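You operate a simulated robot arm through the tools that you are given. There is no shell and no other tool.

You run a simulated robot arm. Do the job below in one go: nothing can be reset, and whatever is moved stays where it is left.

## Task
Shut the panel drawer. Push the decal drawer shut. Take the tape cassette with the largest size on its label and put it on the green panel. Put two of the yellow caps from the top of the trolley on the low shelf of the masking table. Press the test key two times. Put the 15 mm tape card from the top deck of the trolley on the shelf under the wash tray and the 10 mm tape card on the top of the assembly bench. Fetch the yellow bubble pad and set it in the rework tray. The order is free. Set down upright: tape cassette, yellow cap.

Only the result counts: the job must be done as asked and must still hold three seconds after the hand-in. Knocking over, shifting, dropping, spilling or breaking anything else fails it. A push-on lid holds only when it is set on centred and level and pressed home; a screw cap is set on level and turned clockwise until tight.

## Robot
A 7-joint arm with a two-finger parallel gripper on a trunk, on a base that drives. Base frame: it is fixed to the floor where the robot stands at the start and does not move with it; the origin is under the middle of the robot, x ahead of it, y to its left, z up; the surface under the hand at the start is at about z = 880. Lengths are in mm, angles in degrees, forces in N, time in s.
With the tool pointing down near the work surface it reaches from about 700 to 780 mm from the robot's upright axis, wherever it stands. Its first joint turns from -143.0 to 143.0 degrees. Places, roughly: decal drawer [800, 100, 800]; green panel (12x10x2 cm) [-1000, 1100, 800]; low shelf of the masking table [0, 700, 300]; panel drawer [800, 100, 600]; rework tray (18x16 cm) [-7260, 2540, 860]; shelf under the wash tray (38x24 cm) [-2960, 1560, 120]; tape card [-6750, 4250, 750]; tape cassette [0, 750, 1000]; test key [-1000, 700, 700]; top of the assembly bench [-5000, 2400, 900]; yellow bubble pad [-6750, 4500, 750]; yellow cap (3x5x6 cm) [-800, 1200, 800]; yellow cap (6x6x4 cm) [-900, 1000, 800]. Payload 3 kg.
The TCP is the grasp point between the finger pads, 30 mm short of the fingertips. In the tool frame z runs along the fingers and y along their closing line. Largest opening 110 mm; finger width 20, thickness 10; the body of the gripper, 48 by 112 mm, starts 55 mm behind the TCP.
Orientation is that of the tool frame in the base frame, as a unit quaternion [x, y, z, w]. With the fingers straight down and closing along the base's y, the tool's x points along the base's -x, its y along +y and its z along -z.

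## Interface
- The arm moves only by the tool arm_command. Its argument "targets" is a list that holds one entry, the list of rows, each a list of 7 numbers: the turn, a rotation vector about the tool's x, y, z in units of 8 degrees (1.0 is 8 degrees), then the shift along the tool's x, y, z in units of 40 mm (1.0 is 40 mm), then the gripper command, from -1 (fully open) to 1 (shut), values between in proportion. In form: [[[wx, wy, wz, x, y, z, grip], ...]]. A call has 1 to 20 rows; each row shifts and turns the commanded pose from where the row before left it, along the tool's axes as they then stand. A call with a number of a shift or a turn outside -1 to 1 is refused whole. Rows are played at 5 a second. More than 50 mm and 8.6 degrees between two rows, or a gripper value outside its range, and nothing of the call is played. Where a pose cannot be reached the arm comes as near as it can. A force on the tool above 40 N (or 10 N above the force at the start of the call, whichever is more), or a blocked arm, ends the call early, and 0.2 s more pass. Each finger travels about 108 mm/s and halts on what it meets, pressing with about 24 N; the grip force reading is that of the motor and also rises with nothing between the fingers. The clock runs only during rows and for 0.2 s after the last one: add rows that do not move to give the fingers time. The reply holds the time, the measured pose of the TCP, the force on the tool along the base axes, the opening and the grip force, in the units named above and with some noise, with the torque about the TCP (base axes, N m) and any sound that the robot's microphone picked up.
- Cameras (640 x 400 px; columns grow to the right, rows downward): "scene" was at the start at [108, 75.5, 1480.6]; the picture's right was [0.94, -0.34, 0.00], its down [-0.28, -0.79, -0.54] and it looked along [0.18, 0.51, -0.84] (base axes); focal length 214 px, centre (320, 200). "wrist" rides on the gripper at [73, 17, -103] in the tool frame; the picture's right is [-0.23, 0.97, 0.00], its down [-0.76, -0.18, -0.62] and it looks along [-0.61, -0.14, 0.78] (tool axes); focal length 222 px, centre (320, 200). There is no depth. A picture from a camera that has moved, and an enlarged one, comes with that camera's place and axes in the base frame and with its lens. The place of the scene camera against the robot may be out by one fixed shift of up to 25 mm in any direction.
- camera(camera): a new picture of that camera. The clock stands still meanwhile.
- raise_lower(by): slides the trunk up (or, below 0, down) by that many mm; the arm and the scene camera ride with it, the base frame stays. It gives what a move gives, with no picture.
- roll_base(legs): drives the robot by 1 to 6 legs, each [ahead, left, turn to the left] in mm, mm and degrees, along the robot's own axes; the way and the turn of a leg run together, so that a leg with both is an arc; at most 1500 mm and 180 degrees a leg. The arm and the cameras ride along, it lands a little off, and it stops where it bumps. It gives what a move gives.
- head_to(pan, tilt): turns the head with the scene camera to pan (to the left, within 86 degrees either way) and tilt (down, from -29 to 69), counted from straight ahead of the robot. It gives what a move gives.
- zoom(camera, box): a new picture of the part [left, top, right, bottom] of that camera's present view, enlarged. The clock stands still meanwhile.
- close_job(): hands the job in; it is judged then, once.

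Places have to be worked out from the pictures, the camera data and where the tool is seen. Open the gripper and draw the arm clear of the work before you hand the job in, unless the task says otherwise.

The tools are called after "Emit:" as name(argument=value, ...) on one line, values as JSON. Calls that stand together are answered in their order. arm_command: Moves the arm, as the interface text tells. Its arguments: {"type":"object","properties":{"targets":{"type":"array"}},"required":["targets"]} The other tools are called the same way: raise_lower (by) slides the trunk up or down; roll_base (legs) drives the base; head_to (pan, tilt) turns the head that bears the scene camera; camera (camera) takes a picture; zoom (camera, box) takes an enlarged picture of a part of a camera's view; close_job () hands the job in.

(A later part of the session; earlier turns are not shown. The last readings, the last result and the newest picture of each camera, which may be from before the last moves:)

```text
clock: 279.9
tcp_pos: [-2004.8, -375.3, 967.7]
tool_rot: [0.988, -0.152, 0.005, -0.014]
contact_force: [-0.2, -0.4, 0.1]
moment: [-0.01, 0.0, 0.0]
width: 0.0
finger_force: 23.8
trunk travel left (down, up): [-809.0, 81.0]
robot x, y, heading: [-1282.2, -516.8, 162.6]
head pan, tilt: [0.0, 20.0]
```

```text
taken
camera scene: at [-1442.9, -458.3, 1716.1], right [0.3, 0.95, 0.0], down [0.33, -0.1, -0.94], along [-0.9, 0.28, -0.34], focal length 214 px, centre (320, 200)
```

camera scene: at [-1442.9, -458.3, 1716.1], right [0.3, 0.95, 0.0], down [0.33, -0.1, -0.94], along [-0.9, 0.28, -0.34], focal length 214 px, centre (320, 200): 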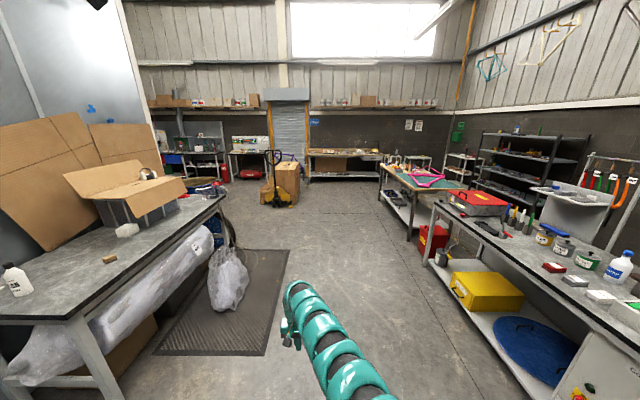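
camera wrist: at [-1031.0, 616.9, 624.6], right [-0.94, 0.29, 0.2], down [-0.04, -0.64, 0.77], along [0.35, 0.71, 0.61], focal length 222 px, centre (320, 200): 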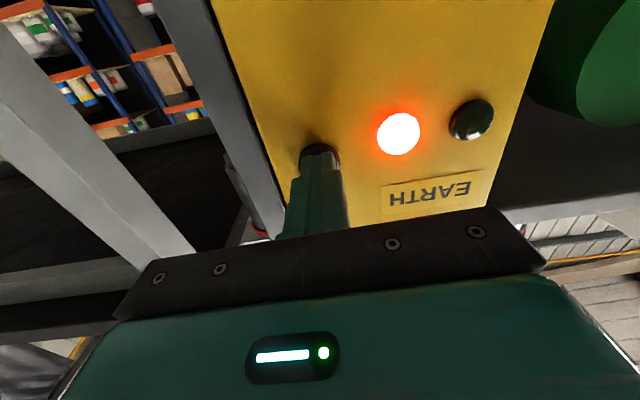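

I have a clear view down the hall. I zoom in on the far areas to find the wash tray, assembly bench, and second trolley.

Emit:
zoom(camera="scene", box=[360, 140, 560, 280])

Emit:
zoom(camera="scene", box=[240, 100, 440, 220])

Emit:
zoom(camera="scene", box=[130, 90, 310, 210])

```text
2.86 times, centred on (460, 210) of scene
camera zoom: at [-1442.9, -458.3, 1716.1], right [0.3, 0.95, 0.0], down [0.33, -0.1, -0.94], along [-0.9, 0.28, -0.34], focal length 613 px, centre (-80, 171)
```

zoom: 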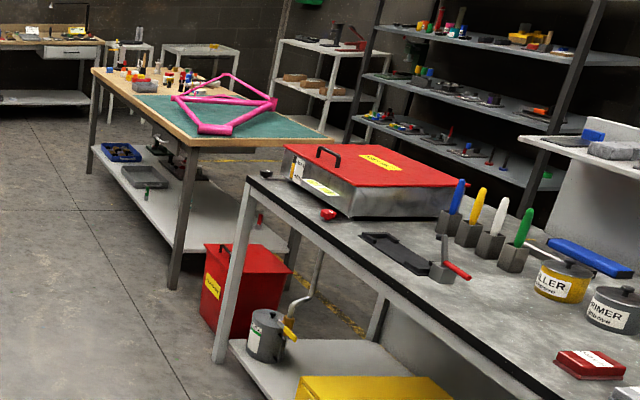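

```text
3.20 times, centred on (340, 160) of scene
camera zoom: at [-1442.9, -458.3, 1716.1], right [0.3, 0.95, 0.0], down [0.33, -0.1, -0.94], along [-0.9, 0.28, -0.34], focal length 686 px, centre (256, 328)
```

zoom: 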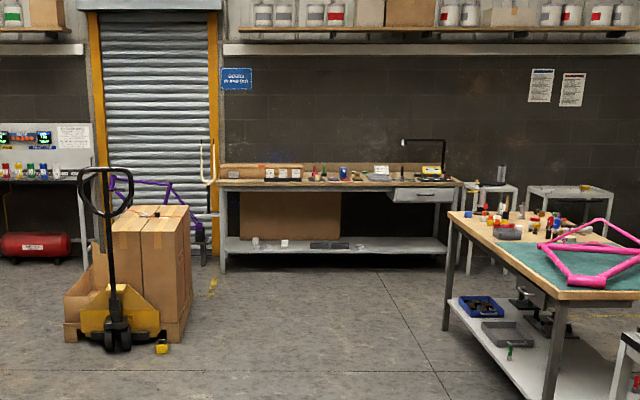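

```text
3.33 times, centred on (220, 150) of scene
camera zoom: at [-1442.9, -458.3, 1716.1], right [0.3, 0.95, 0.0], down [0.33, -0.1, -0.94], along [-0.9, 0.28, -0.34], focal length 715 px, centre (653, 367)
```

zoom: 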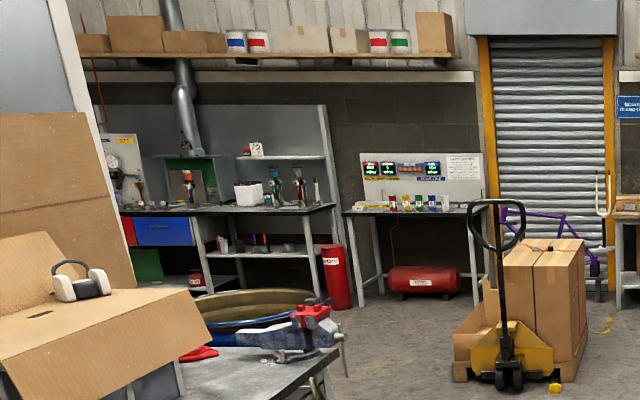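

I identify the wash tray (red lid), assembly bench, the far rework bench and white card trolley with a yellow item. I drive down the aisle about 4.8 m.

Emit:
roll_base(legs=[[0, 0, -0.6], [1500, 100, 0], [1500, 100, 0], [1500, 0, 0], [300, 0, 0]])

Emit:
camera(camera="scene")

Emit:
head_to(pan=-45, tilt=20)

Emit:
camera(camera="scene")

```text
refused: leg 2 is longer than a leg can be; nothing moved
```

```text
taken
camera scene: at [-1442.9, -458.3, 1716.1], right [0.3, 0.95, 0.0], down [0.33, -0.1, -0.94], along [-0.9, 0.28, -0.34], focal length 214 px, centre (320, 200)
```

scene: 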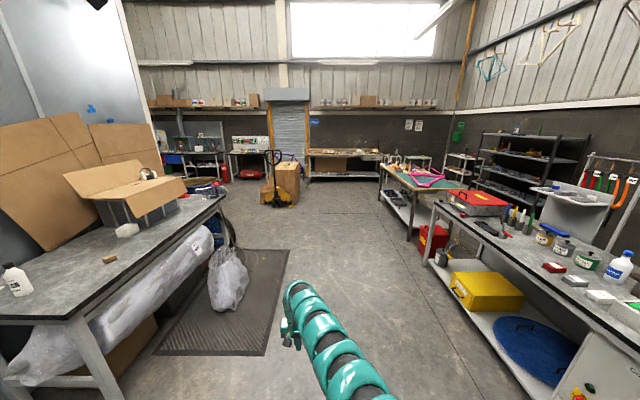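

```text
clock: 281.0
tcp_pos: [-2005.0, -374.7, 966.7]
tool_rot: [0.988, -0.153, 0.005, -0.014]
contact_force: [0.1, -0.3, 0.6]
moment: [0.01, -0.01, 0.01]
width: 0.1
finger_force: 23.8
trunk travel left (down, up): [-809.0, 81.0]
robot x, y, heading: [-1279.4, -519.6, 162.4]
head pan, tilt: [-45.0, 20.0]
```

```text
taken
camera scene: at [-1397.2, -403.6, 1716.2], right [0.89, 0.46, 0.0], down [0.16, -0.3, -0.94], along [-0.43, 0.83, -0.34], focal length 214 px, centre (320, 200)
```

scene: 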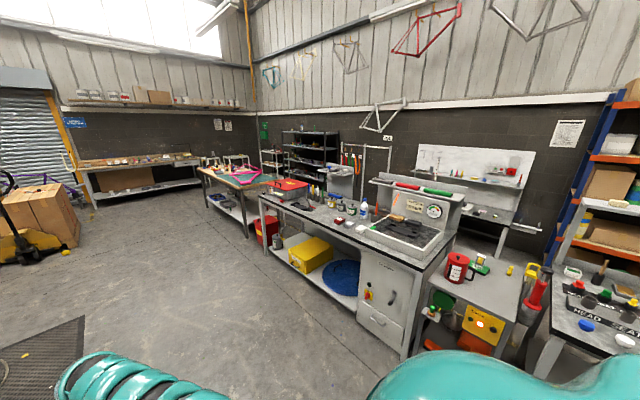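

The leg was slightly too long; I reissue with shorter legs, drifting toward the right (bench side).

Emit:
roll_base(legs=[[0, 0, -0.5], [1450, -100, 0], [1450, -100, 0], [1450, 0, 0], [450, 0, 0]])

Emit:
head_to(pan=0, tilt=20)

Emit:
camera(camera="scene")

Emit:
head_to(pan=-50, tilt=20)

Emit:
camera(camera="scene")

```text
clock: 304.4
tcp_pos: [-6491.0, 1285.2, 966.8]
tool_rot: [0.988, -0.154, 0.005, -0.015]
contact_force: [-0.6, -0.9, 0.3]
moment: [0.01, 0.0, -0.03]
width: 0.0
finger_force: 23.8
trunk travel left (down, up): [-809.0, 81.0]
robot x, y, heading: [-5770.3, 1141.2, 162.3]
head pan, tilt: [-45.0, 20.0]
```

```text
clock: 305.5
tcp_pos: [-6490.6, 1286.2, 967.0]
tool_rot: [0.988, -0.153, 0.004, -0.014]
contact_force: [-0.4, 0.1, 0.1]
moment: [-0.01, -0.01, 0.03]
width: 0.0
finger_force: 24.2
trunk travel left (down, up): [-809.0, 81.0]
robot x, y, heading: [-5765.8, 1140.5, 162.2]
head pan, tilt: [0.0, 20.0]
```

```text
taken
camera scene: at [-5927.8, 1202.2, 1716.2], right [0.3, 0.95, 0.0], down [0.33, -0.1, -0.94], along [-0.9, 0.28, -0.34], focal length 214 px, centre (320, 200)
```

scene: 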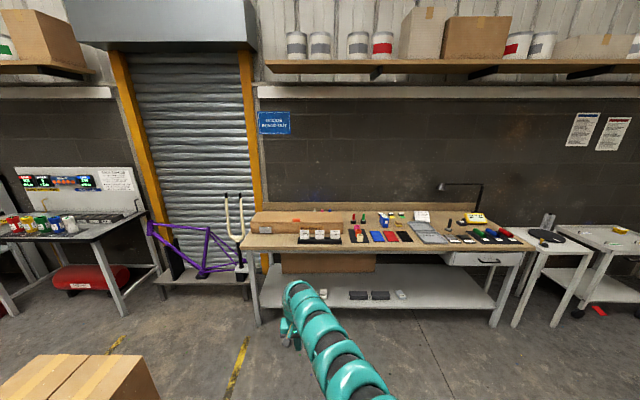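

```text
clock: 306.7
tcp_pos: [-6489.9, 1284.5, 966.3]
tool_rot: [0.988, -0.152, 0.005, -0.014]
contact_force: [0.5, 0.3, -0.1]
moment: [-0.01, -0.02, 0.02]
width: 0.1
finger_force: 24.3
trunk travel left (down, up): [-809.0, 81.0]
robot x, y, heading: [-5764.2, 1139.2, 162.2]
head pan, tilt: [-50.0, 20.0]
```

```text
taken
camera scene: at [-5874.8, 1260.0, 1716.2], right [0.92, 0.38, 0.0], down [0.13, -0.32, -0.94], along [-0.36, 0.87, -0.34], focal length 214 px, centre (320, 200)
```

scene: 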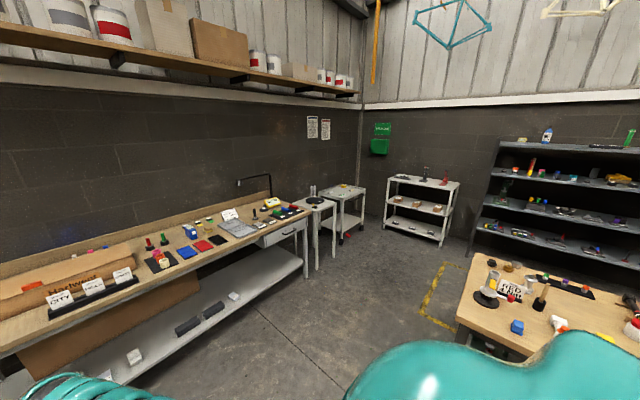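

The card trolley is past the rework bench at about (−6720, 4290). I turn right here, sidestep toward the far wall, drive up, and turn left again.

Emit:
roll_base(legs=[[0, 0, -90.2], [0, 764, 0], [1000, 0, 0], [940, 0, 0]])

Emit:
head_to(pan=30, tilt=30)

Emit:
camera(camera="scene")

```text
clock: 324.1
tcp_pos: [-5722.5, 3961.3, 965.7]
tool_rot: [-0.585, 0.811, -0.013, 0.006]
contact_force: [-0.4, 0.7, 1.0]
moment: [-0.01, 0.02, 0.01]
width: 0.0
finger_force: 23.7
trunk travel left (down, up): [-809.0, 81.0]
robot x, y, heading: [-5874.5, 3236.8, 71.8]
head pan, tilt: [-50.0, 20.0]
```

```text
clock: 325.6
tcp_pos: [-5720.9, 3959.4, 967.1]
tool_rot: [-0.585, 0.811, -0.013, 0.006]
contact_force: [0.1, 0.4, 0.0]
moment: [0.02, 0.01, 0.0]
width: 0.0
finger_force: 23.6
trunk travel left (down, up): [-809.0, 81.0]
robot x, y, heading: [-5871.1, 3242.2, 71.6]
head pan, tilt: [30.0, 30.0]
```

```text
taken
camera scene: at [-5864.6, 3412.9, 1700.2], right [0.98, 0.2, 0.0], down [0.1, -0.49, -0.87], along [-0.17, 0.85, -0.5], focal length 214 px, centre (320, 200)
```

scene: 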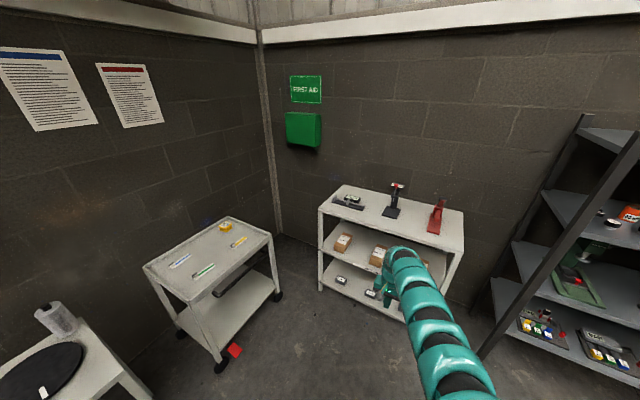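

The trolley deck with three cards and a yellow pad is visible. I zoom in.

Emit:
zoom(camera="scene", box=[130, 200, 290, 310])

```text
3.64 times, centred on (210, 255) of scene
camera zoom: at [-5864.6, 3412.9, 1700.2], right [0.98, 0.2, 0.0], down [0.1, -0.49, -0.87], along [-0.17, 0.85, -0.5], focal length 780 px, centre (720, 0)
```

zoom: 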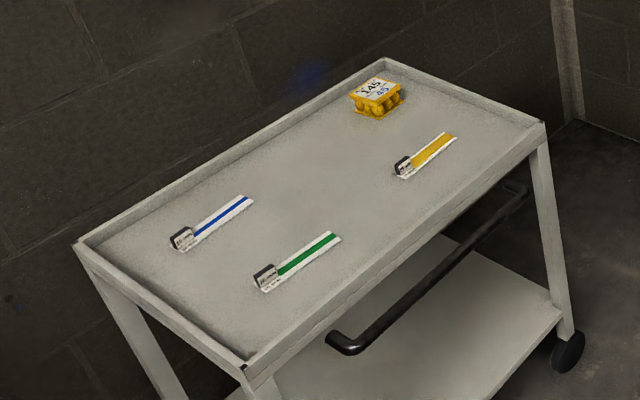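

The cards carry clips at one end; blue, green and yellow strips, plus the pad. I shift the arm to the right by 120 mm, yaw the tool +100° so the fingers close across the cards, then turn to face the trolley.

Emit:
arm_command(targets=[[[0, 0, 0, 0, -1, 0, 0], [0, 0, 0, 0, -1, 0, 0], [0, 0, 0, 0, -1, 0, 0], [0, 0, 1, 0, 0, 0, 0], [0, 0, 1, 0, 0, 0, 0], [0, 0, 1, 0, 0, 0, 0], [0, 0, 1, 0, 0, 0, 0], [0, 0, 1, 0, 0, 0, 0], [0, 0, 1, 0, 0, 0, 0], [0, 0, 1, 0, 0, 0, 0], [0, 0, 1, 0, 0, 0, 0], [0, 0, 1, 0, 0, 0, 0], [0, 0, 1, 0, 0, 0, 0], [0, 0, 1, 0, 0, 0, 0], [0, 0, 0.3, 0, 0, 0, 0]]])

Emit:
roll_base(legs=[[0, 0, 90.3]])

Emit:
head_to(pan=-20, tilt=35)

Emit:
camera(camera="scene")

```text
clock: 328.8
tcp_pos: [-5607.5, 3922.8, 969.9]
tool_rot: [0.163, 0.987, -0.004, 0.015]
contact_force: [0.5, 0.2, 0.3]
moment: [0.02, -0.02, 0.0]
width: 55.3
finger_force: 0.1
trunk travel left (down, up): [-809.0, 81.0]
robot x, y, heading: [-5874.3, 3237.6, 71.7]
head pan, tilt: [30.0, 30.0]
```

```text
clock: 333.0
tcp_pos: [-6559.6, 3505.8, 970.3]
tool_rot: [-0.583, 0.813, 0.007, 0.014]
contact_force: [0.1, -0.2, -0.1]
moment: [0.0, 0.02, 0.02]
width: 54.9
finger_force: 0.0
trunk travel left (down, up): [-809.0, 81.0]
robot x, y, heading: [-5878.7, 3235.0, 161.8]
head pan, tilt: [30.0, 30.0]
```

```text
clock: 334.2
tcp_pos: [-6559.4, 3506.9, 970.0]
tool_rot: [-0.583, 0.812, 0.007, 0.013]
contact_force: [-0.7, 0.1, 0.4]
moment: [0.03, 0.01, 0.01]
width: 55.1
finger_force: 0.0
trunk travel left (down, up): [-809.0, 81.0]
robot x, y, heading: [-5875.5, 3237.4, 161.7]
head pan, tilt: [-20.0, 35.0]
```

```text
taken
camera scene: at [-6017.0, 3327.8, 1692.4], right [0.62, 0.79, 0.0], down [0.45, -0.35, -0.82], along [-0.64, 0.51, -0.57], focal length 214 px, centre (320, 200)
```

scene: 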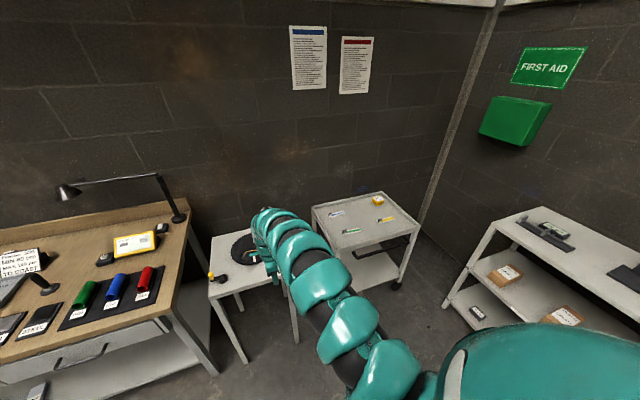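

TCP is 733 mm ahead and 41 mm right of the axis. I sidestep right 880 mm to face the trolley and look.

Emit:
roll_base(legs=[[0, -880, 0.3]])

Emit:
head_to(pan=10, tilt=45)

Emit:
camera(camera="scene")

Emit:
camera(camera="wrist")

```text
clock: 338.8
tcp_pos: [-6289.2, 4331.5, 971.3]
tool_rot: [-0.584, 0.811, 0.007, 0.012]
contact_force: [-0.1, -0.4, -0.5]
moment: [-0.01, 0.01, -0.03]
width: 55.0
finger_force: 0.1
trunk travel left (down, up): [-809.0, 81.0]
robot x, y, heading: [-5604.6, 4065.1, 161.5]
head pan, tilt: [-20.0, 35.0]
```

```text
clock: 339.8
tcp_pos: [-6289.4, 4331.2, 971.0]
tool_rot: [-0.584, 0.811, 0.007, 0.013]
contact_force: [0.2, 0.1, -0.6]
moment: [0.01, 0.01, 0.0]
width: 54.9
finger_force: 0.0
trunk travel left (down, up): [-809.0, 81.0]
robot x, y, heading: [-5603.8, 4063.2, 162.0]
head pan, tilt: [10.0, 45.0]
```

```text
taken
camera scene: at [-5756.7, 4110.5, 1677.6], right [0.14, 0.99, 0.0], down [0.7, -0.1, -0.71], along [-0.7, 0.1, -0.71], focal length 214 px, centre (320, 200)
```

scene: 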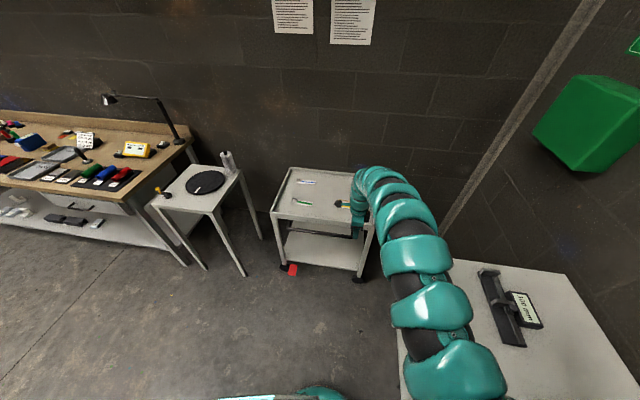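

```text
taken
camera wrist: at [-6329.4, 4264.3, 1071.7], right [-0.85, 0.53, 0.0], down [0.4, 0.65, 0.65], along [0.34, 0.55, -0.76], focal length 222 px, centre (320, 200)
```

wrist: 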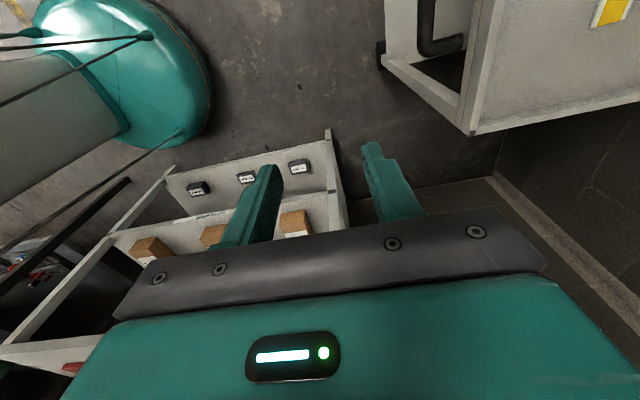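

The path is clear. I drive forward 400 mm so the hand is over the trolley and look with the wrist camera.

Emit:
roll_base(legs=[[400, 0, 0]])

Emit:
camera(camera="wrist")

Emit:
camera(camera="scene")

```text
clock: 342.2
tcp_pos: [-6667.2, 4454.4, 970.3]
tool_rot: [-0.584, 0.812, 0.006, 0.014]
contact_force: [-0.1, -0.2, -0.6]
moment: [0.0, -0.01, 0.01]
width: 54.9
finger_force: 0.0
trunk travel left (down, up): [-809.0, 81.0]
robot x, y, heading: [-5985.8, 4191.9, 162.1]
head pan, tilt: [10.0, 45.0]
```

```text
taken
camera wrist: at [-6708.3, 4388.3, 1071.2], right [-0.85, 0.52, 0.0], down [0.4, 0.65, 0.65], along [0.34, 0.55, -0.76], focal length 222 px, centre (320, 200)
```

wrist: 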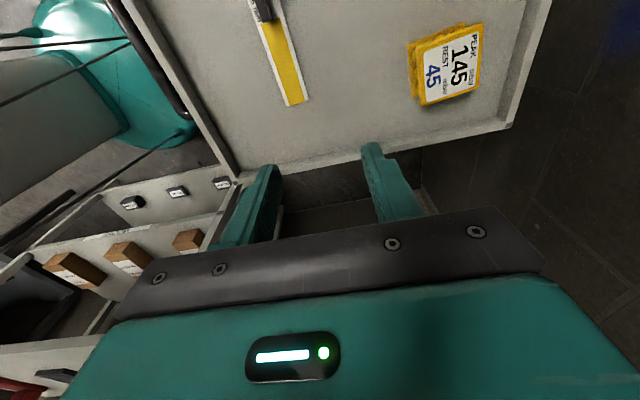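

```text
taken
camera scene: at [-6136.0, 4234.6, 1677.4], right [0.14, 0.99, 0.0], down [0.7, -0.1, -0.71], along [-0.7, 0.1, -0.71], focal length 214 px, centre (320, 200)
```

scene: 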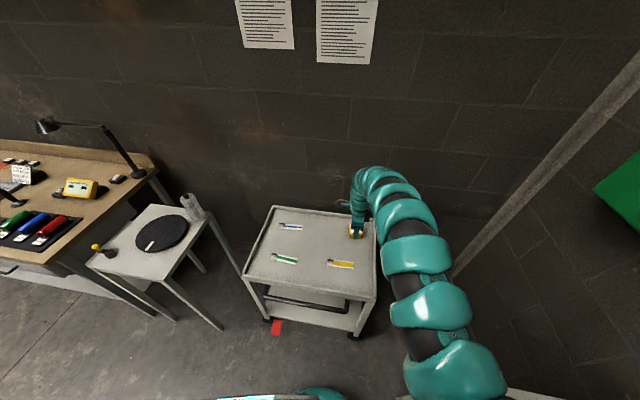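

The yellow bubble pad is ≈70×70 mm centred at (−6811, 4512). I drive forward 145 mm and right 10 mm, opening the fingers fully.

Emit:
roll_base(legs=[[145, -10, 0]])

Emit:
arm_command(targets=[[[0, 0, 0, 0, 0.25, 0, -1], [0, 0, 0, 0, 0, 0, -1], [0, 0, 0, 0, 0, 0, -1]]])

Emit:
camera(camera="wrist")

```text
clock: 343.6
tcp_pos: [-6803.0, 4510.2, 969.4]
tool_rot: [-0.584, 0.812, 0.006, 0.013]
contact_force: [-0.2, 0.4, -0.1]
moment: [0.0, -0.01, -0.02]
width: 54.8
finger_force: 0.0
trunk travel left (down, up): [-809.0, 81.0]
robot x, y, heading: [-6116.5, 4241.6, 162.0]
head pan, tilt: [10.0, 45.0]
```

```text
clock: 344.4
tcp_pos: [-6811.3, 4512.7, 969.4]
tool_rot: [-0.584, 0.812, 0.007, 0.013]
contact_force: [0.4, 0.6, 0.5]
moment: [-0.02, 0.0, 0.01]
width: 110.2
finger_force: 0.0
trunk travel left (down, up): [-809.0, 81.0]
robot x, y, heading: [-6119.1, 4246.3, 162.2]
head pan, tilt: [10.0, 45.0]
```

```text
taken
camera wrist: at [-6852.5, 4445.9, 1071.4], right [-0.85, 0.52, 0.0], down [0.4, 0.65, 0.65], along [0.34, 0.55, -0.76], focal length 222 px, centre (320, 200)
```

wrist: 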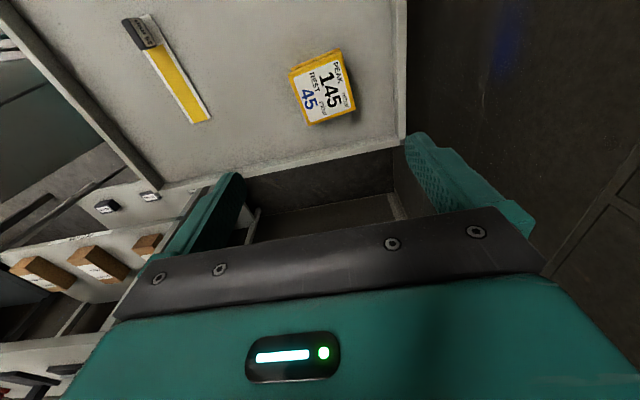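

The pad centre is (−6818, 4509), rotated ~7° from my tool. I fine-align, then lower toward it.

Emit:
arm_command(targets=[[[0, 0, -0.9, 0.12, 0.14, 0, -0.75], [0, 0, 0, 0, 0, 0, -0.75]]])

Emit:
raise_lower(by=-150)

Emit:
camera(camera="wrist")

```text
clock: 345.0
tcp_pos: [-6818.7, 4509.6, 970.7]
tool_rot: [-0.635, 0.772, 0.007, 0.014]
contact_force: [-0.2, 0.3, 0.3]
moment: [-0.01, 0.03, 0.0]
width: 96.2
finger_force: 0.0
trunk travel left (down, up): [-809.0, 81.0]
robot x, y, heading: [-6118.9, 4243.4, 161.9]
head pan, tilt: [10.0, 45.0]
```

```text
clock: 346.8
tcp_pos: [-6819.1, 4510.3, 820.5]
tool_rot: [-0.634, 0.773, 0.008, 0.013]
contact_force: [-1.2, -0.7, -0.3]
moment: [0.01, -0.03, 0.0]
width: 96.4
finger_force: 0.0
trunk travel left (down, up): [-659.0, 231.0]
robot x, y, heading: [-6118.2, 4240.8, 161.9]
head pan, tilt: [10.0, 45.0]
```

```text
taken
camera wrist: at [-6851.1, 4438.9, 921.8], right [-0.91, 0.41, 0.0], down [0.32, 0.69, 0.65], along [0.27, 0.59, -0.76], focal length 222 px, centre (320, 200)
```

wrist: 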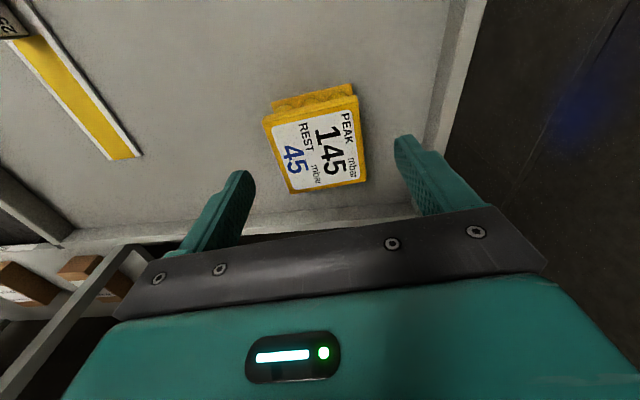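

Centred. I lower further so the fingertips come near the deck and close.

Emit:
raise_lower(by=-30)

Emit:
camera(camera="wrist")

Emit:
raise_lower(by=-5)

```text
clock: 347.5
tcp_pos: [-6820.1, 4510.4, 790.3]
tool_rot: [-0.634, 0.773, 0.007, 0.014]
contact_force: [-0.4, 0.4, -0.1]
moment: [0.01, 0.0, 0.03]
width: 96.1
finger_force: 0.0
trunk travel left (down, up): [-629.0, 261.0]
robot x, y, heading: [-6112.6, 4246.5, 162.1]
head pan, tilt: [10.0, 45.0]
```

```text
taken
camera wrist: at [-6851.1, 4438.8, 891.8], right [-0.91, 0.41, 0.0], down [0.32, 0.69, 0.65], along [0.27, 0.59, -0.76], focal length 222 px, centre (320, 200)
```

wrist: 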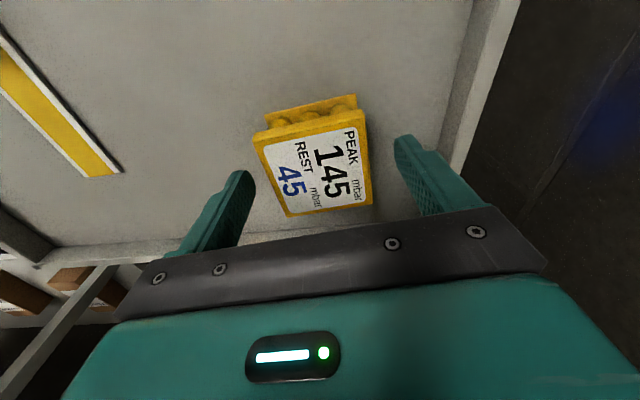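

```text
clock: 348.0
tcp_pos: [-6819.8, 4510.5, 785.7]
tool_rot: [-0.635, 0.773, 0.007, 0.013]
contact_force: [-0.8, 0.1, 0.3]
moment: [0.02, 0.0, -0.01]
width: 96.4
finger_force: 0.1
trunk travel left (down, up): [-624.0, 266.0]
robot x, y, heading: [-6115.0, 4239.5, 161.9]
head pan, tilt: [10.0, 45.0]
```

Before squeezing, I zoom in on the pad's label ("PEAK 145 mbar, REST 45 mbar") because it may be a handling limit.

Emit:
zoom(camera="wrist", box=[230, 80, 400, 230])

Emit:
zoom(camera="scene", box=[300, 180, 420, 270])

```text
2.67 times, centred on (315, 155) of wrist
camera zoom: at [-6851.1, 4438.9, 886.7], right [-0.91, 0.41, 0.0], down [0.32, 0.69, 0.65], along [0.27, 0.59, -0.76], focal length 592 px, centre (333, 320)
```

zoom: 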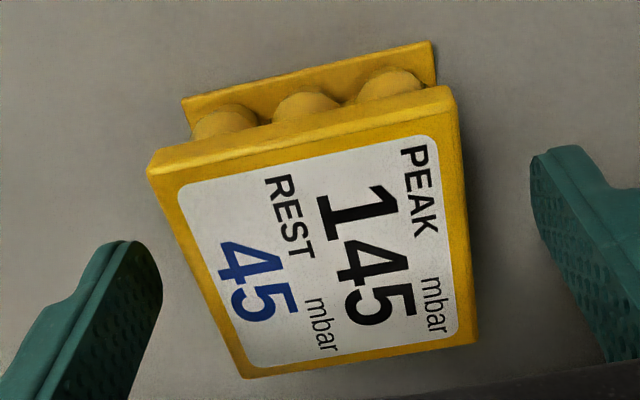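

```text
4.44 times, centred on (360, 225) of scene
camera zoom: at [-6270.2, 4289.1, 1492.5], right [0.14, 0.99, 0.0], down [0.7, -0.1, -0.71], along [-0.7, 0.1, -0.71], focal length 953 px, centre (142, 89)
```

zoom: 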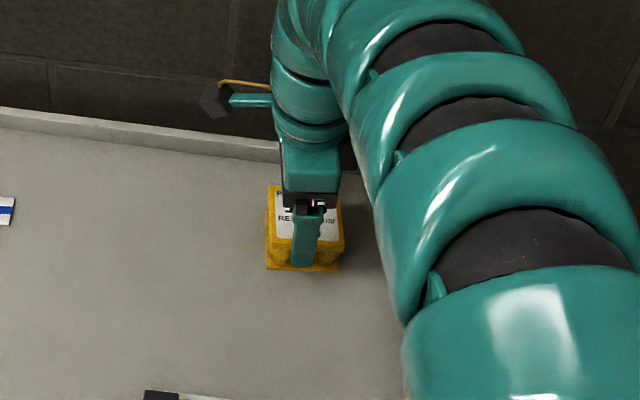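

The label looks like printed pressure limits; the pad has two plates with bubbles between, so I grip by the plate edges gently, closing in small steps and reading the force.

Emit:
arm_command(targets=[[[0, 0, 0, 0, 0, 0, -0.3], [0, 0, 0, 0, 0, 0, -0.2], [0, 0, 0, 0, 0, 0, -0.2]]])

Emit:
arm_command(targets=[[[0, 0, 0, 0, 0, 0, -0.14], [0, 0, 0, 0, 0, 0, -0.14]]])

Emit:
camera(camera="wrist")

```text
clock: 348.8
tcp_pos: [-6817.8, 4509.4, 785.8]
tool_rot: [-0.634, 0.774, 0.006, 0.014]
contact_force: [0.3, 0.2, 0.1]
moment: [-0.07, -0.02, 0.0]
width: 69.0
finger_force: 24.3
trunk travel left (down, up): [-624.0, 266.0]
robot x, y, heading: [-6120.2, 4244.3, 161.8]
head pan, tilt: [10.0, 45.0]
```

```text
clock: 349.4
tcp_pos: [-6819.0, 4509.3, 786.2]
tool_rot: [-0.634, 0.773, 0.007, 0.014]
contact_force: [0.2, -0.7, 0.9]
moment: [-0.02, 0.03, -0.03]
width: 69.0
finger_force: 24.2
trunk travel left (down, up): [-624.0, 266.0]
robot x, y, heading: [-6118.9, 4245.7, 162.0]
head pan, tilt: [10.0, 45.0]
```

```text
taken
camera wrist: at [-6851.2, 4438.9, 886.6], right [-0.91, 0.41, 0.0], down [0.32, 0.69, 0.65], along [0.27, 0.59, -0.76], focal length 222 px, centre (320, 200)
```

wrist: 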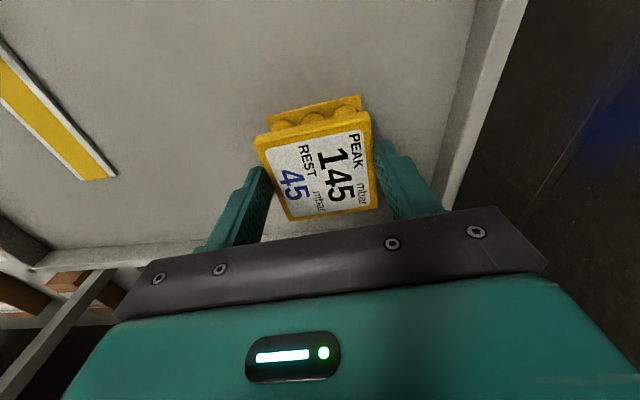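

Gripped at 69 mm, readings unchanged. I lift the pad slowly.

Emit:
raise_lower(by=15)

Emit:
raise_lower(by=200)

Emit:
camera(camera="wrist")

Emit:
camera(camera="scene")

```text
clock: 350.1
tcp_pos: [-6819.0, 4509.5, 801.0]
tool_rot: [-0.634, 0.773, 0.006, 0.015]
contact_force: [-0.7, 0.2, -0.8]
moment: [0.0, -0.01, -0.02]
width: 69.1
finger_force: 23.6
trunk travel left (down, up): [-639.0, 251.0]
robot x, y, heading: [-6120.7, 4245.6, 162.1]
head pan, tilt: [10.0, 45.0]
```

```text
clock: 352.2
tcp_pos: [-6818.7, 4509.6, 1001.0]
tool_rot: [-0.634, 0.773, 0.006, 0.014]
contact_force: [-0.3, 0.1, -0.6]
moment: [0.02, -0.02, 0.0]
width: 69.0
finger_force: 24.0
trunk travel left (down, up): [-839.0, 51.0]
robot x, y, heading: [-6115.3, 4244.3, 161.7]
head pan, tilt: [10.0, 45.0]
```

```text
taken
camera wrist: at [-6851.3, 4439.0, 1101.4], right [-0.91, 0.41, 0.0], down [0.31, 0.69, 0.65], along [0.27, 0.59, -0.76], focal length 222 px, centre (320, 200)
```

wrist: 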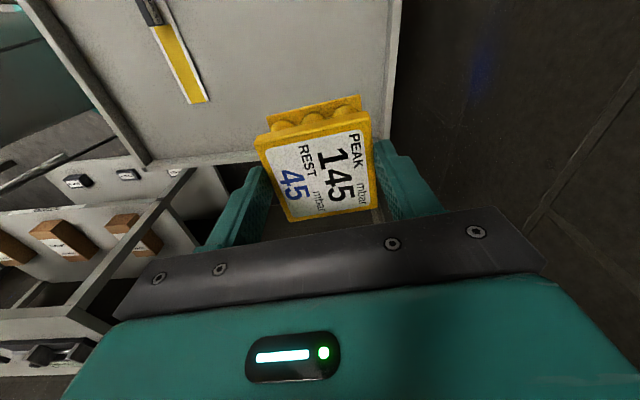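

```text
taken
camera scene: at [-6270.6, 4289.3, 1707.5], right [0.14, 0.99, 0.0], down [0.7, -0.1, -0.71], along [-0.7, 0.1, -0.71], focal length 214 px, centre (320, 200)
```

scene: 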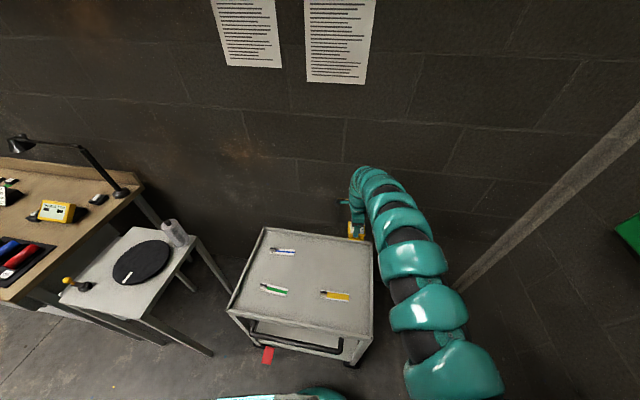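

The pad is held level. I back away from the trolley and drive left along the rework bench to face the tray near (−7260, 2540).

Emit:
roll_base(legs=[[-720, 0, 0], [0, 1000, 0], [0, 1000, 0]])

Emit:
head_to(pan=0, tilt=40)

Emit:
camera(camera="scene")

Emit:
zoom(camera="scene", box=[160, 100, 480, 300])

```text
clock: 365.7
tcp_pos: [-6739.7, 2371.6, 1001.4]
tool_rot: [-0.641, 0.768, 0.006, 0.013]
contact_force: [-0.1, -0.2, -0.6]
moment: [-0.01, -0.02, 0.0]
width: 69.1
finger_force: 23.6
trunk travel left (down, up): [-839.0, 51.0]
robot x, y, heading: [-6034.8, 2113.6, 162.8]
head pan, tilt: [10.0, 45.0]
```

```text
clock: 366.4
tcp_pos: [-6739.8, 2371.1, 1001.1]
tool_rot: [-0.641, 0.768, 0.006, 0.015]
contact_force: [0.0, 1.0, 0.0]
moment: [0.02, -0.02, -0.01]
width: 69.0
finger_force: 24.6
trunk travel left (down, up): [-839.0, 51.0]
robot x, y, heading: [-6034.8, 2116.4, 163.0]
head pan, tilt: [0.0, 40.0]
```

```text
taken
camera scene: at [-6188.2, 2174.7, 1714.8], right [0.29, 0.96, 0.0], down [0.61, -0.19, -0.77], along [-0.73, 0.23, -0.64], focal length 214 px, centre (320, 200)
```

scene: 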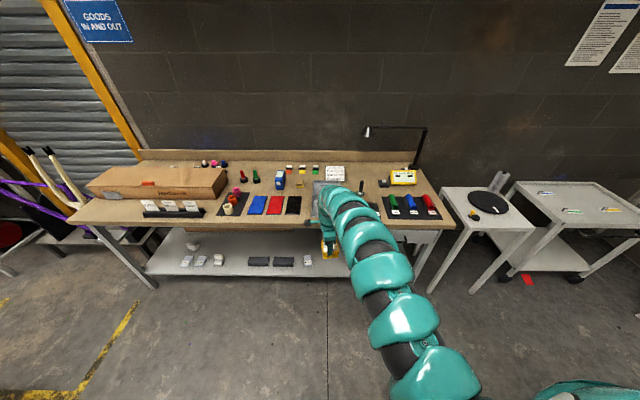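

```text
2.00 times, centred on (320, 200) of scene
camera zoom: at [-6188.2, 2174.7, 1714.8], right [0.29, 0.96, 0.0], down [0.61, -0.19, -0.77], along [-0.73, 0.23, -0.64], focal length 429 px, centre (320, 200)
```

zoom: 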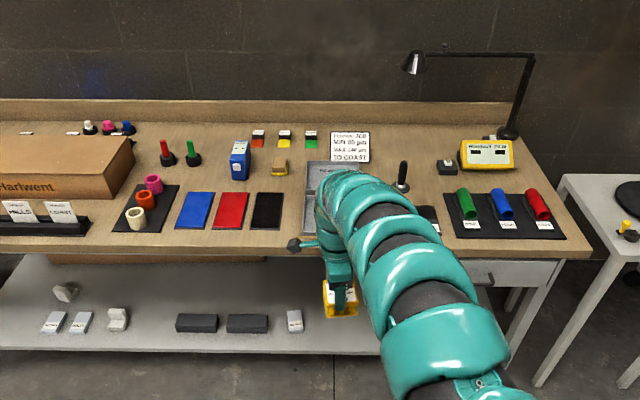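

The grey tray is behind my arm. I shift right 250 mm to see it.

Emit:
roll_base(legs=[[0, -230, -1]])

Emit:
zoom(camera="scene", box=[200, 130, 400, 255])

Emit:
camera(camera="wrist")

```text
clock: 368.2
tcp_pos: [-6665.7, 2604.3, 1000.3]
tool_rot: [-0.635, 0.772, 0.006, 0.013]
contact_force: [1.1, 0.3, -1.3]
moment: [-0.03, 0.0, 0.0]
width: 69.0
finger_force: 24.0
trunk travel left (down, up): [-839.0, 51.0]
robot x, y, heading: [-5963.3, 2335.8, 162.0]
head pan, tilt: [0.0, 40.0]
```

```text
3.20 times, centred on (300, 192) of scene
camera zoom: at [-6116.9, 2398.7, 1714.8], right [0.31, 0.95, 0.0], down [0.61, -0.2, -0.77], along [-0.73, 0.24, -0.64], focal length 686 px, centre (384, 224)
```

zoom: 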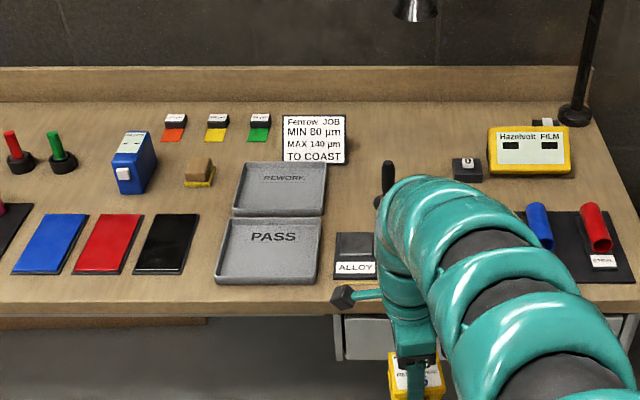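

```text
taken
camera wrist: at [-6697.5, 2533.1, 1101.6], right [-0.91, 0.41, 0.0], down [0.32, 0.7, 0.65], along [0.27, 0.59, -0.76], focal length 222 px, centre (320, 200)
```

wrist: 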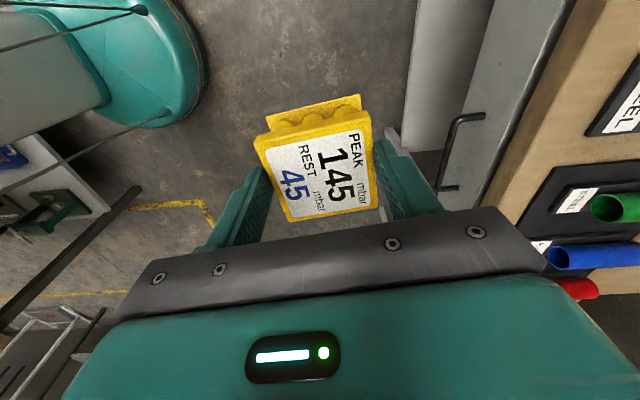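

The rear tray is labelled REWORK, centred at ≈(−7250, 2547). I move left 234 mm and forward, then check from the wrist camera.

Emit:
roll_base(legs=[[0, 234, 0], [440, 0, 0]])

Emit:
camera(camera="wrist")

Emit:
head_to(pan=5, tilt=50)

Emit:
camera(camera="scene")

```text
clock: 372.2
tcp_pos: [-7162.7, 2515.7, 1000.3]
tool_rot: [-0.635, 0.772, 0.005, 0.015]
contact_force: [0.2, -0.3, -0.7]
moment: [0.01, 0.0, -0.01]
width: 69.0
finger_force: 24.1
trunk travel left (down, up): [-839.0, 51.0]
robot x, y, heading: [-6457.8, 2250.3, 161.9]
head pan, tilt: [0.0, 40.0]
```

```text
taken
camera wrist: at [-7194.0, 2445.9, 1101.1], right [-0.91, 0.41, 0.0], down [0.31, 0.7, 0.65], along [0.27, 0.59, -0.76], focal length 222 px, centre (320, 200)
```

wrist: 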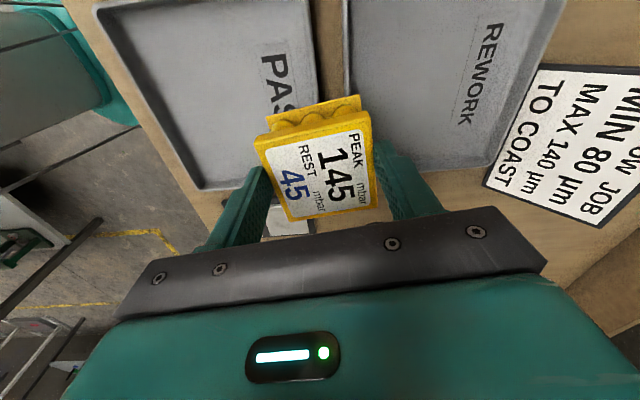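

```text
clock: 372.9
tcp_pos: [-7161.4, 2517.4, 999.1]
tool_rot: [-0.635, 0.772, 0.007, 0.014]
contact_force: [-0.2, 0.7, 0.0]
moment: [0.02, 0.0, -0.01]
width: 69.0
finger_force: 24.1
trunk travel left (down, up): [-839.0, 51.0]
robot x, y, heading: [-6459.9, 2249.9, 162.1]
head pan, tilt: [5.0, 50.0]
```

```text
taken
camera scene: at [-6606.7, 2303.4, 1700.7], right [0.22, 0.97, 0.0], down [0.75, -0.17, -0.64], along [-0.63, 0.14, -0.77], focal length 214 px, centre (320, 200)
```

scene: 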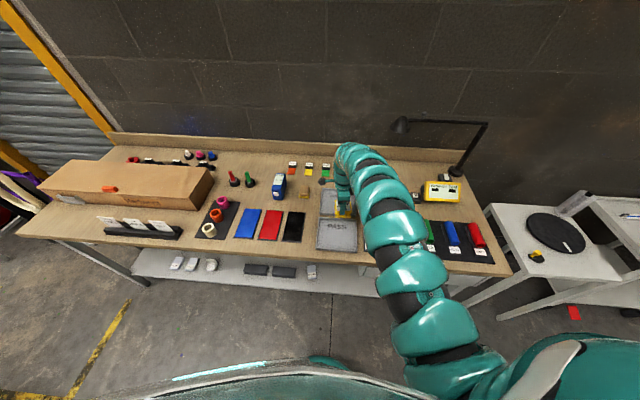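

The REWORK tray is ~100 mm further ahead, laterally centred. I move forward 103 mm and lower.

Emit:
roll_base(legs=[[103, 0, 0]])

Emit:
raise_lower(by=-60)

Emit:
camera(camera="wrist")

Emit:
zoom(camera="scene", box=[280, 130, 420, 270])

```text
clock: 374.1
tcp_pos: [-7259.0, 2549.3, 999.8]
tool_rot: [-0.635, 0.772, 0.006, 0.014]
contact_force: [-0.3, -0.2, -0.9]
moment: [-0.01, -0.01, 0.01]
width: 69.3
finger_force: 24.0
trunk travel left (down, up): [-839.0, 51.0]
robot x, y, heading: [-6558.1, 2284.2, 161.8]
head pan, tilt: [5.0, 50.0]
```

```text
clock: 375.1
tcp_pos: [-7259.1, 2548.4, 941.1]
tool_rot: [-0.635, 0.773, 0.006, 0.014]
contact_force: [-0.1, -0.5, -1.0]
moment: [0.01, -0.01, -0.01]
width: 69.0
finger_force: 24.4
trunk travel left (down, up): [-779.0, 111.0]
robot x, y, heading: [-6560.9, 2281.4, 162.0]
head pan, tilt: [5.0, 50.0]
```

```text
taken
camera wrist: at [-7290.7, 2478.1, 1041.6], right [-0.91, 0.41, 0.0], down [0.31, 0.7, 0.65], along [0.27, 0.59, -0.76], focal length 222 px, centre (320, 200)
```

wrist: 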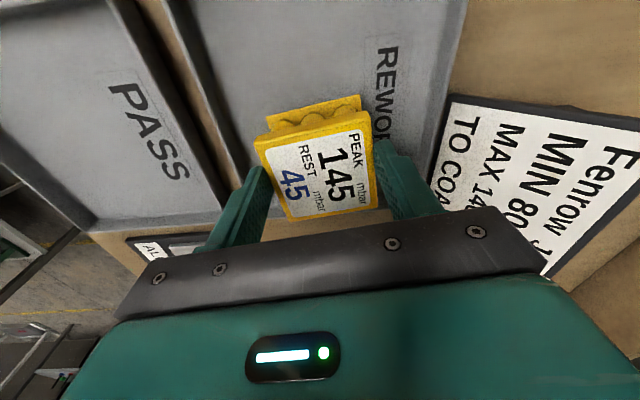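

```text
2.86 times, centred on (350, 200) of scene
camera zoom: at [-6704.2, 2335.1, 1640.6], right [0.23, 0.97, 0.0], down [0.75, -0.17, -0.64], along [-0.63, 0.14, -0.77], focal length 613 px, centre (234, 200)
```

zoom: 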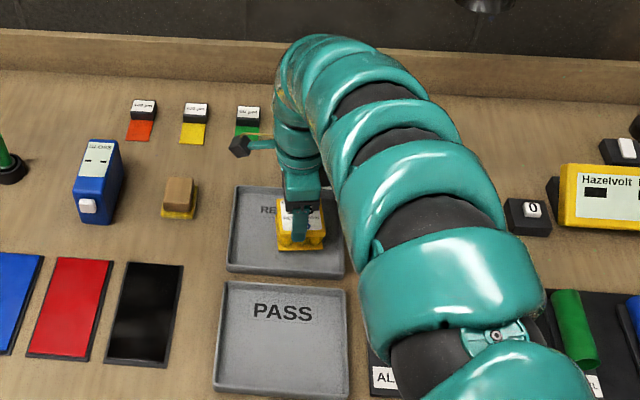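

Position is good; I shift 12 mm left for centring and lower gently to contact.

Emit:
roll_base(legs=[[0, 12, 0]])

Emit:
raise_lower(by=-28)

Emit:
raise_lower(by=-4)

Emit:
raise_lower(by=-4)

Emit:
raise_lower(by=-3)

```text
clock: 375.8
tcp_pos: [-7262.3, 2537.5, 939.9]
tool_rot: [-0.635, 0.773, 0.006, 0.014]
contact_force: [1.1, -0.6, -0.5]
moment: [0.03, -0.01, -0.01]
width: 69.1
finger_force: 24.5
trunk travel left (down, up): [-779.0, 111.0]
robot x, y, heading: [-6560.2, 2273.7, 162.1]
head pan, tilt: [5.0, 50.0]
```

```text
clock: 376.6
tcp_pos: [-7261.8, 2537.6, 914.3]
tool_rot: [-0.634, 0.773, 0.008, 0.013]
contact_force: [-1.6, -0.3, 15.7]
moment: [-0.06, 0.01, -0.04]
width: 69.0
finger_force: 23.6
trunk travel left (down, up): [-751.0, 139.0]
robot x, y, heading: [-6561.1, 2273.9, 162.1]
head pan, tilt: [5.0, 50.0]
```

```text
clock: 377.1
tcp_pos: [-7261.0, 2538.2, 907.4]
tool_rot: [-0.635, 0.773, 0.006, 0.015]
contact_force: [-0.7, -0.9, 11.1]
moment: [-0.02, 0.24, 0.01]
width: 69.8
finger_force: 24.5
trunk travel left (down, up): [-747.0, 143.0]
robot x, y, heading: [-6560.7, 2273.2, 162.0]
head pan, tilt: [5.0, 50.0]
```

```text
clock: 377.6
tcp_pos: [-7260.4, 2537.9, 905.1]
tool_rot: [-0.635, 0.773, 0.007, 0.014]
contact_force: [2.7, -0.9, 15.2]
moment: [0.0, 0.1, 0.03]
width: 69.6
finger_force: 24.2
trunk travel left (down, up): [-743.0, 147.0]
robot x, y, heading: [-6563.0, 2267.3, 162.2]
head pan, tilt: [5.0, 50.0]
```

```text
clock: 378.1
tcp_pos: [-7260.6, 2537.7, 901.8]
tool_rot: [-0.635, 0.773, 0.006, 0.013]
contact_force: [4.8, -1.8, 15.9]
moment: [-0.03, 0.11, -0.03]
width: 69.6
finger_force: 23.6
trunk travel left (down, up): [-740.0, 150.0]
robot x, y, heading: [-6560.8, 2269.4, 162.4]
head pan, tilt: [5.0, 50.0]
```

Contact already occurred earlier; I stop lowering and check the pad.

Emit:
camera(camera="wrist")

Emit:
zoom(camera="scene", box=[280, 130, 420, 270])

```text
taken
camera wrist: at [-7292.6, 2466.2, 1003.9], right [-0.91, 0.41, 0.0], down [0.31, 0.69, 0.65], along [0.27, 0.59, -0.76], focal length 222 px, centre (320, 200)
```

wrist: 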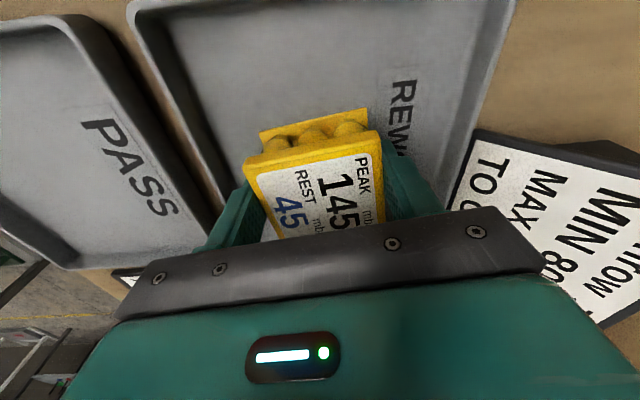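

```text
2.86 times, centred on (350, 200) of scene
camera zoom: at [-6705.2, 2322.8, 1601.9], right [0.23, 0.97, 0.0], down [0.75, -0.17, -0.64], along [-0.63, 0.15, -0.76], focal length 613 px, centre (234, 200)
```

zoom: 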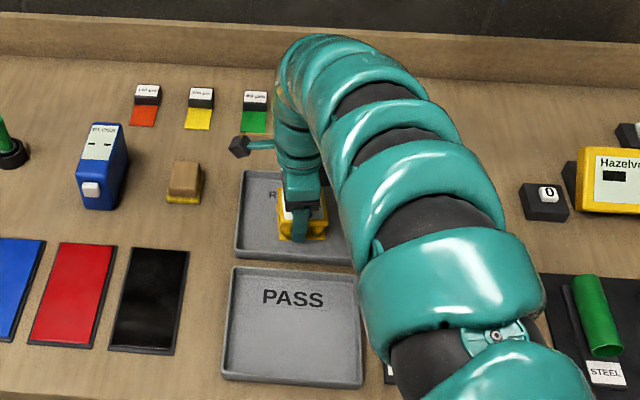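

The pad sits inside the REWORK tray. I open slightly (to 80 mm) and lift.

Emit:
arm_command(targets=[[[0, 0, 0, 0, 0, 0, -0.4], [0, 0, 0, 0, 0, 0, -0.45], [0, 0, 0, 0, 0, 0, -0.45]]])

Emit:
raise_lower(by=30)

Emit:
raise_lower(by=90)

Emit:
camera(camera="wrist")

Emit:
zoom(camera="scene", box=[280, 130, 420, 270])

```text
clock: 378.9
tcp_pos: [-7262.1, 2538.5, 901.3]
tool_rot: [-0.635, 0.772, 0.006, 0.015]
contact_force: [-0.1, -1.0, 0.5]
moment: [-0.01, -0.01, 0.0]
width: 79.9
finger_force: 0.1
trunk travel left (down, up): [-740.0, 150.0]
robot x, y, heading: [-6560.6, 2274.3, 161.9]
head pan, tilt: [5.0, 50.0]
```

```text
clock: 379.7
tcp_pos: [-7262.7, 2538.2, 931.1]
tool_rot: [-0.635, 0.772, 0.006, 0.014]
contact_force: [-0.1, -0.5, 0.2]
moment: [-0.01, 0.0, -0.01]
width: 79.8
finger_force: 0.0
trunk travel left (down, up): [-770.0, 120.0]
robot x, y, heading: [-6560.0, 2276.5, 162.1]
head pan, tilt: [5.0, 50.0]
```

```text
clock: 380.9
tcp_pos: [-7262.2, 2537.6, 1021.6]
tool_rot: [-0.635, 0.772, 0.006, 0.014]
contact_force: [0.4, 0.2, -0.7]
moment: [0.02, 0.0, 0.03]
width: 79.8
finger_force: 0.0
trunk travel left (down, up): [-860.0, 30.0]
robot x, y, heading: [-6560.7, 2271.6, 162.0]
head pan, tilt: [5.0, 50.0]
```

```text
taken
camera wrist: at [-7294.4, 2466.8, 1122.3], right [-0.91, 0.41, 0.0], down [0.31, 0.7, 0.65], along [0.27, 0.59, -0.76], focal length 222 px, centre (320, 200)
```

wrist: 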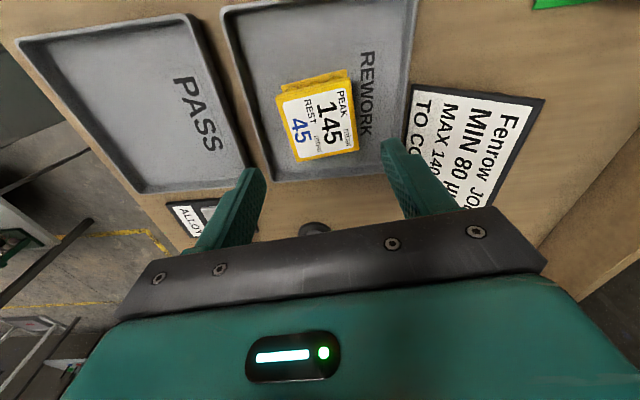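

```text
2.86 times, centred on (350, 200) of scene
camera zoom: at [-6708.1, 2323.9, 1721.6], right [0.23, 0.97, 0.0], down [0.75, -0.17, -0.64], along [-0.63, 0.14, -0.77], focal length 613 px, centre (234, 200)
```

zoom: 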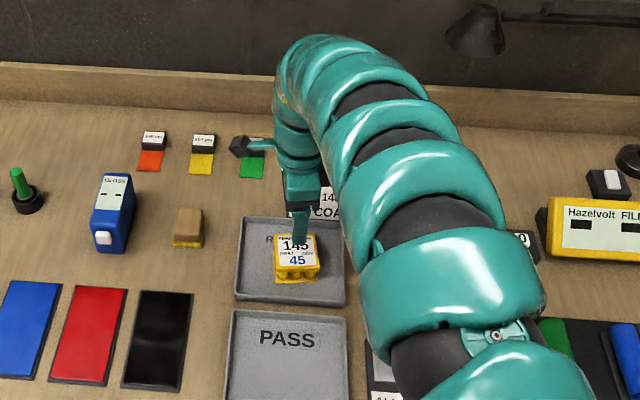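

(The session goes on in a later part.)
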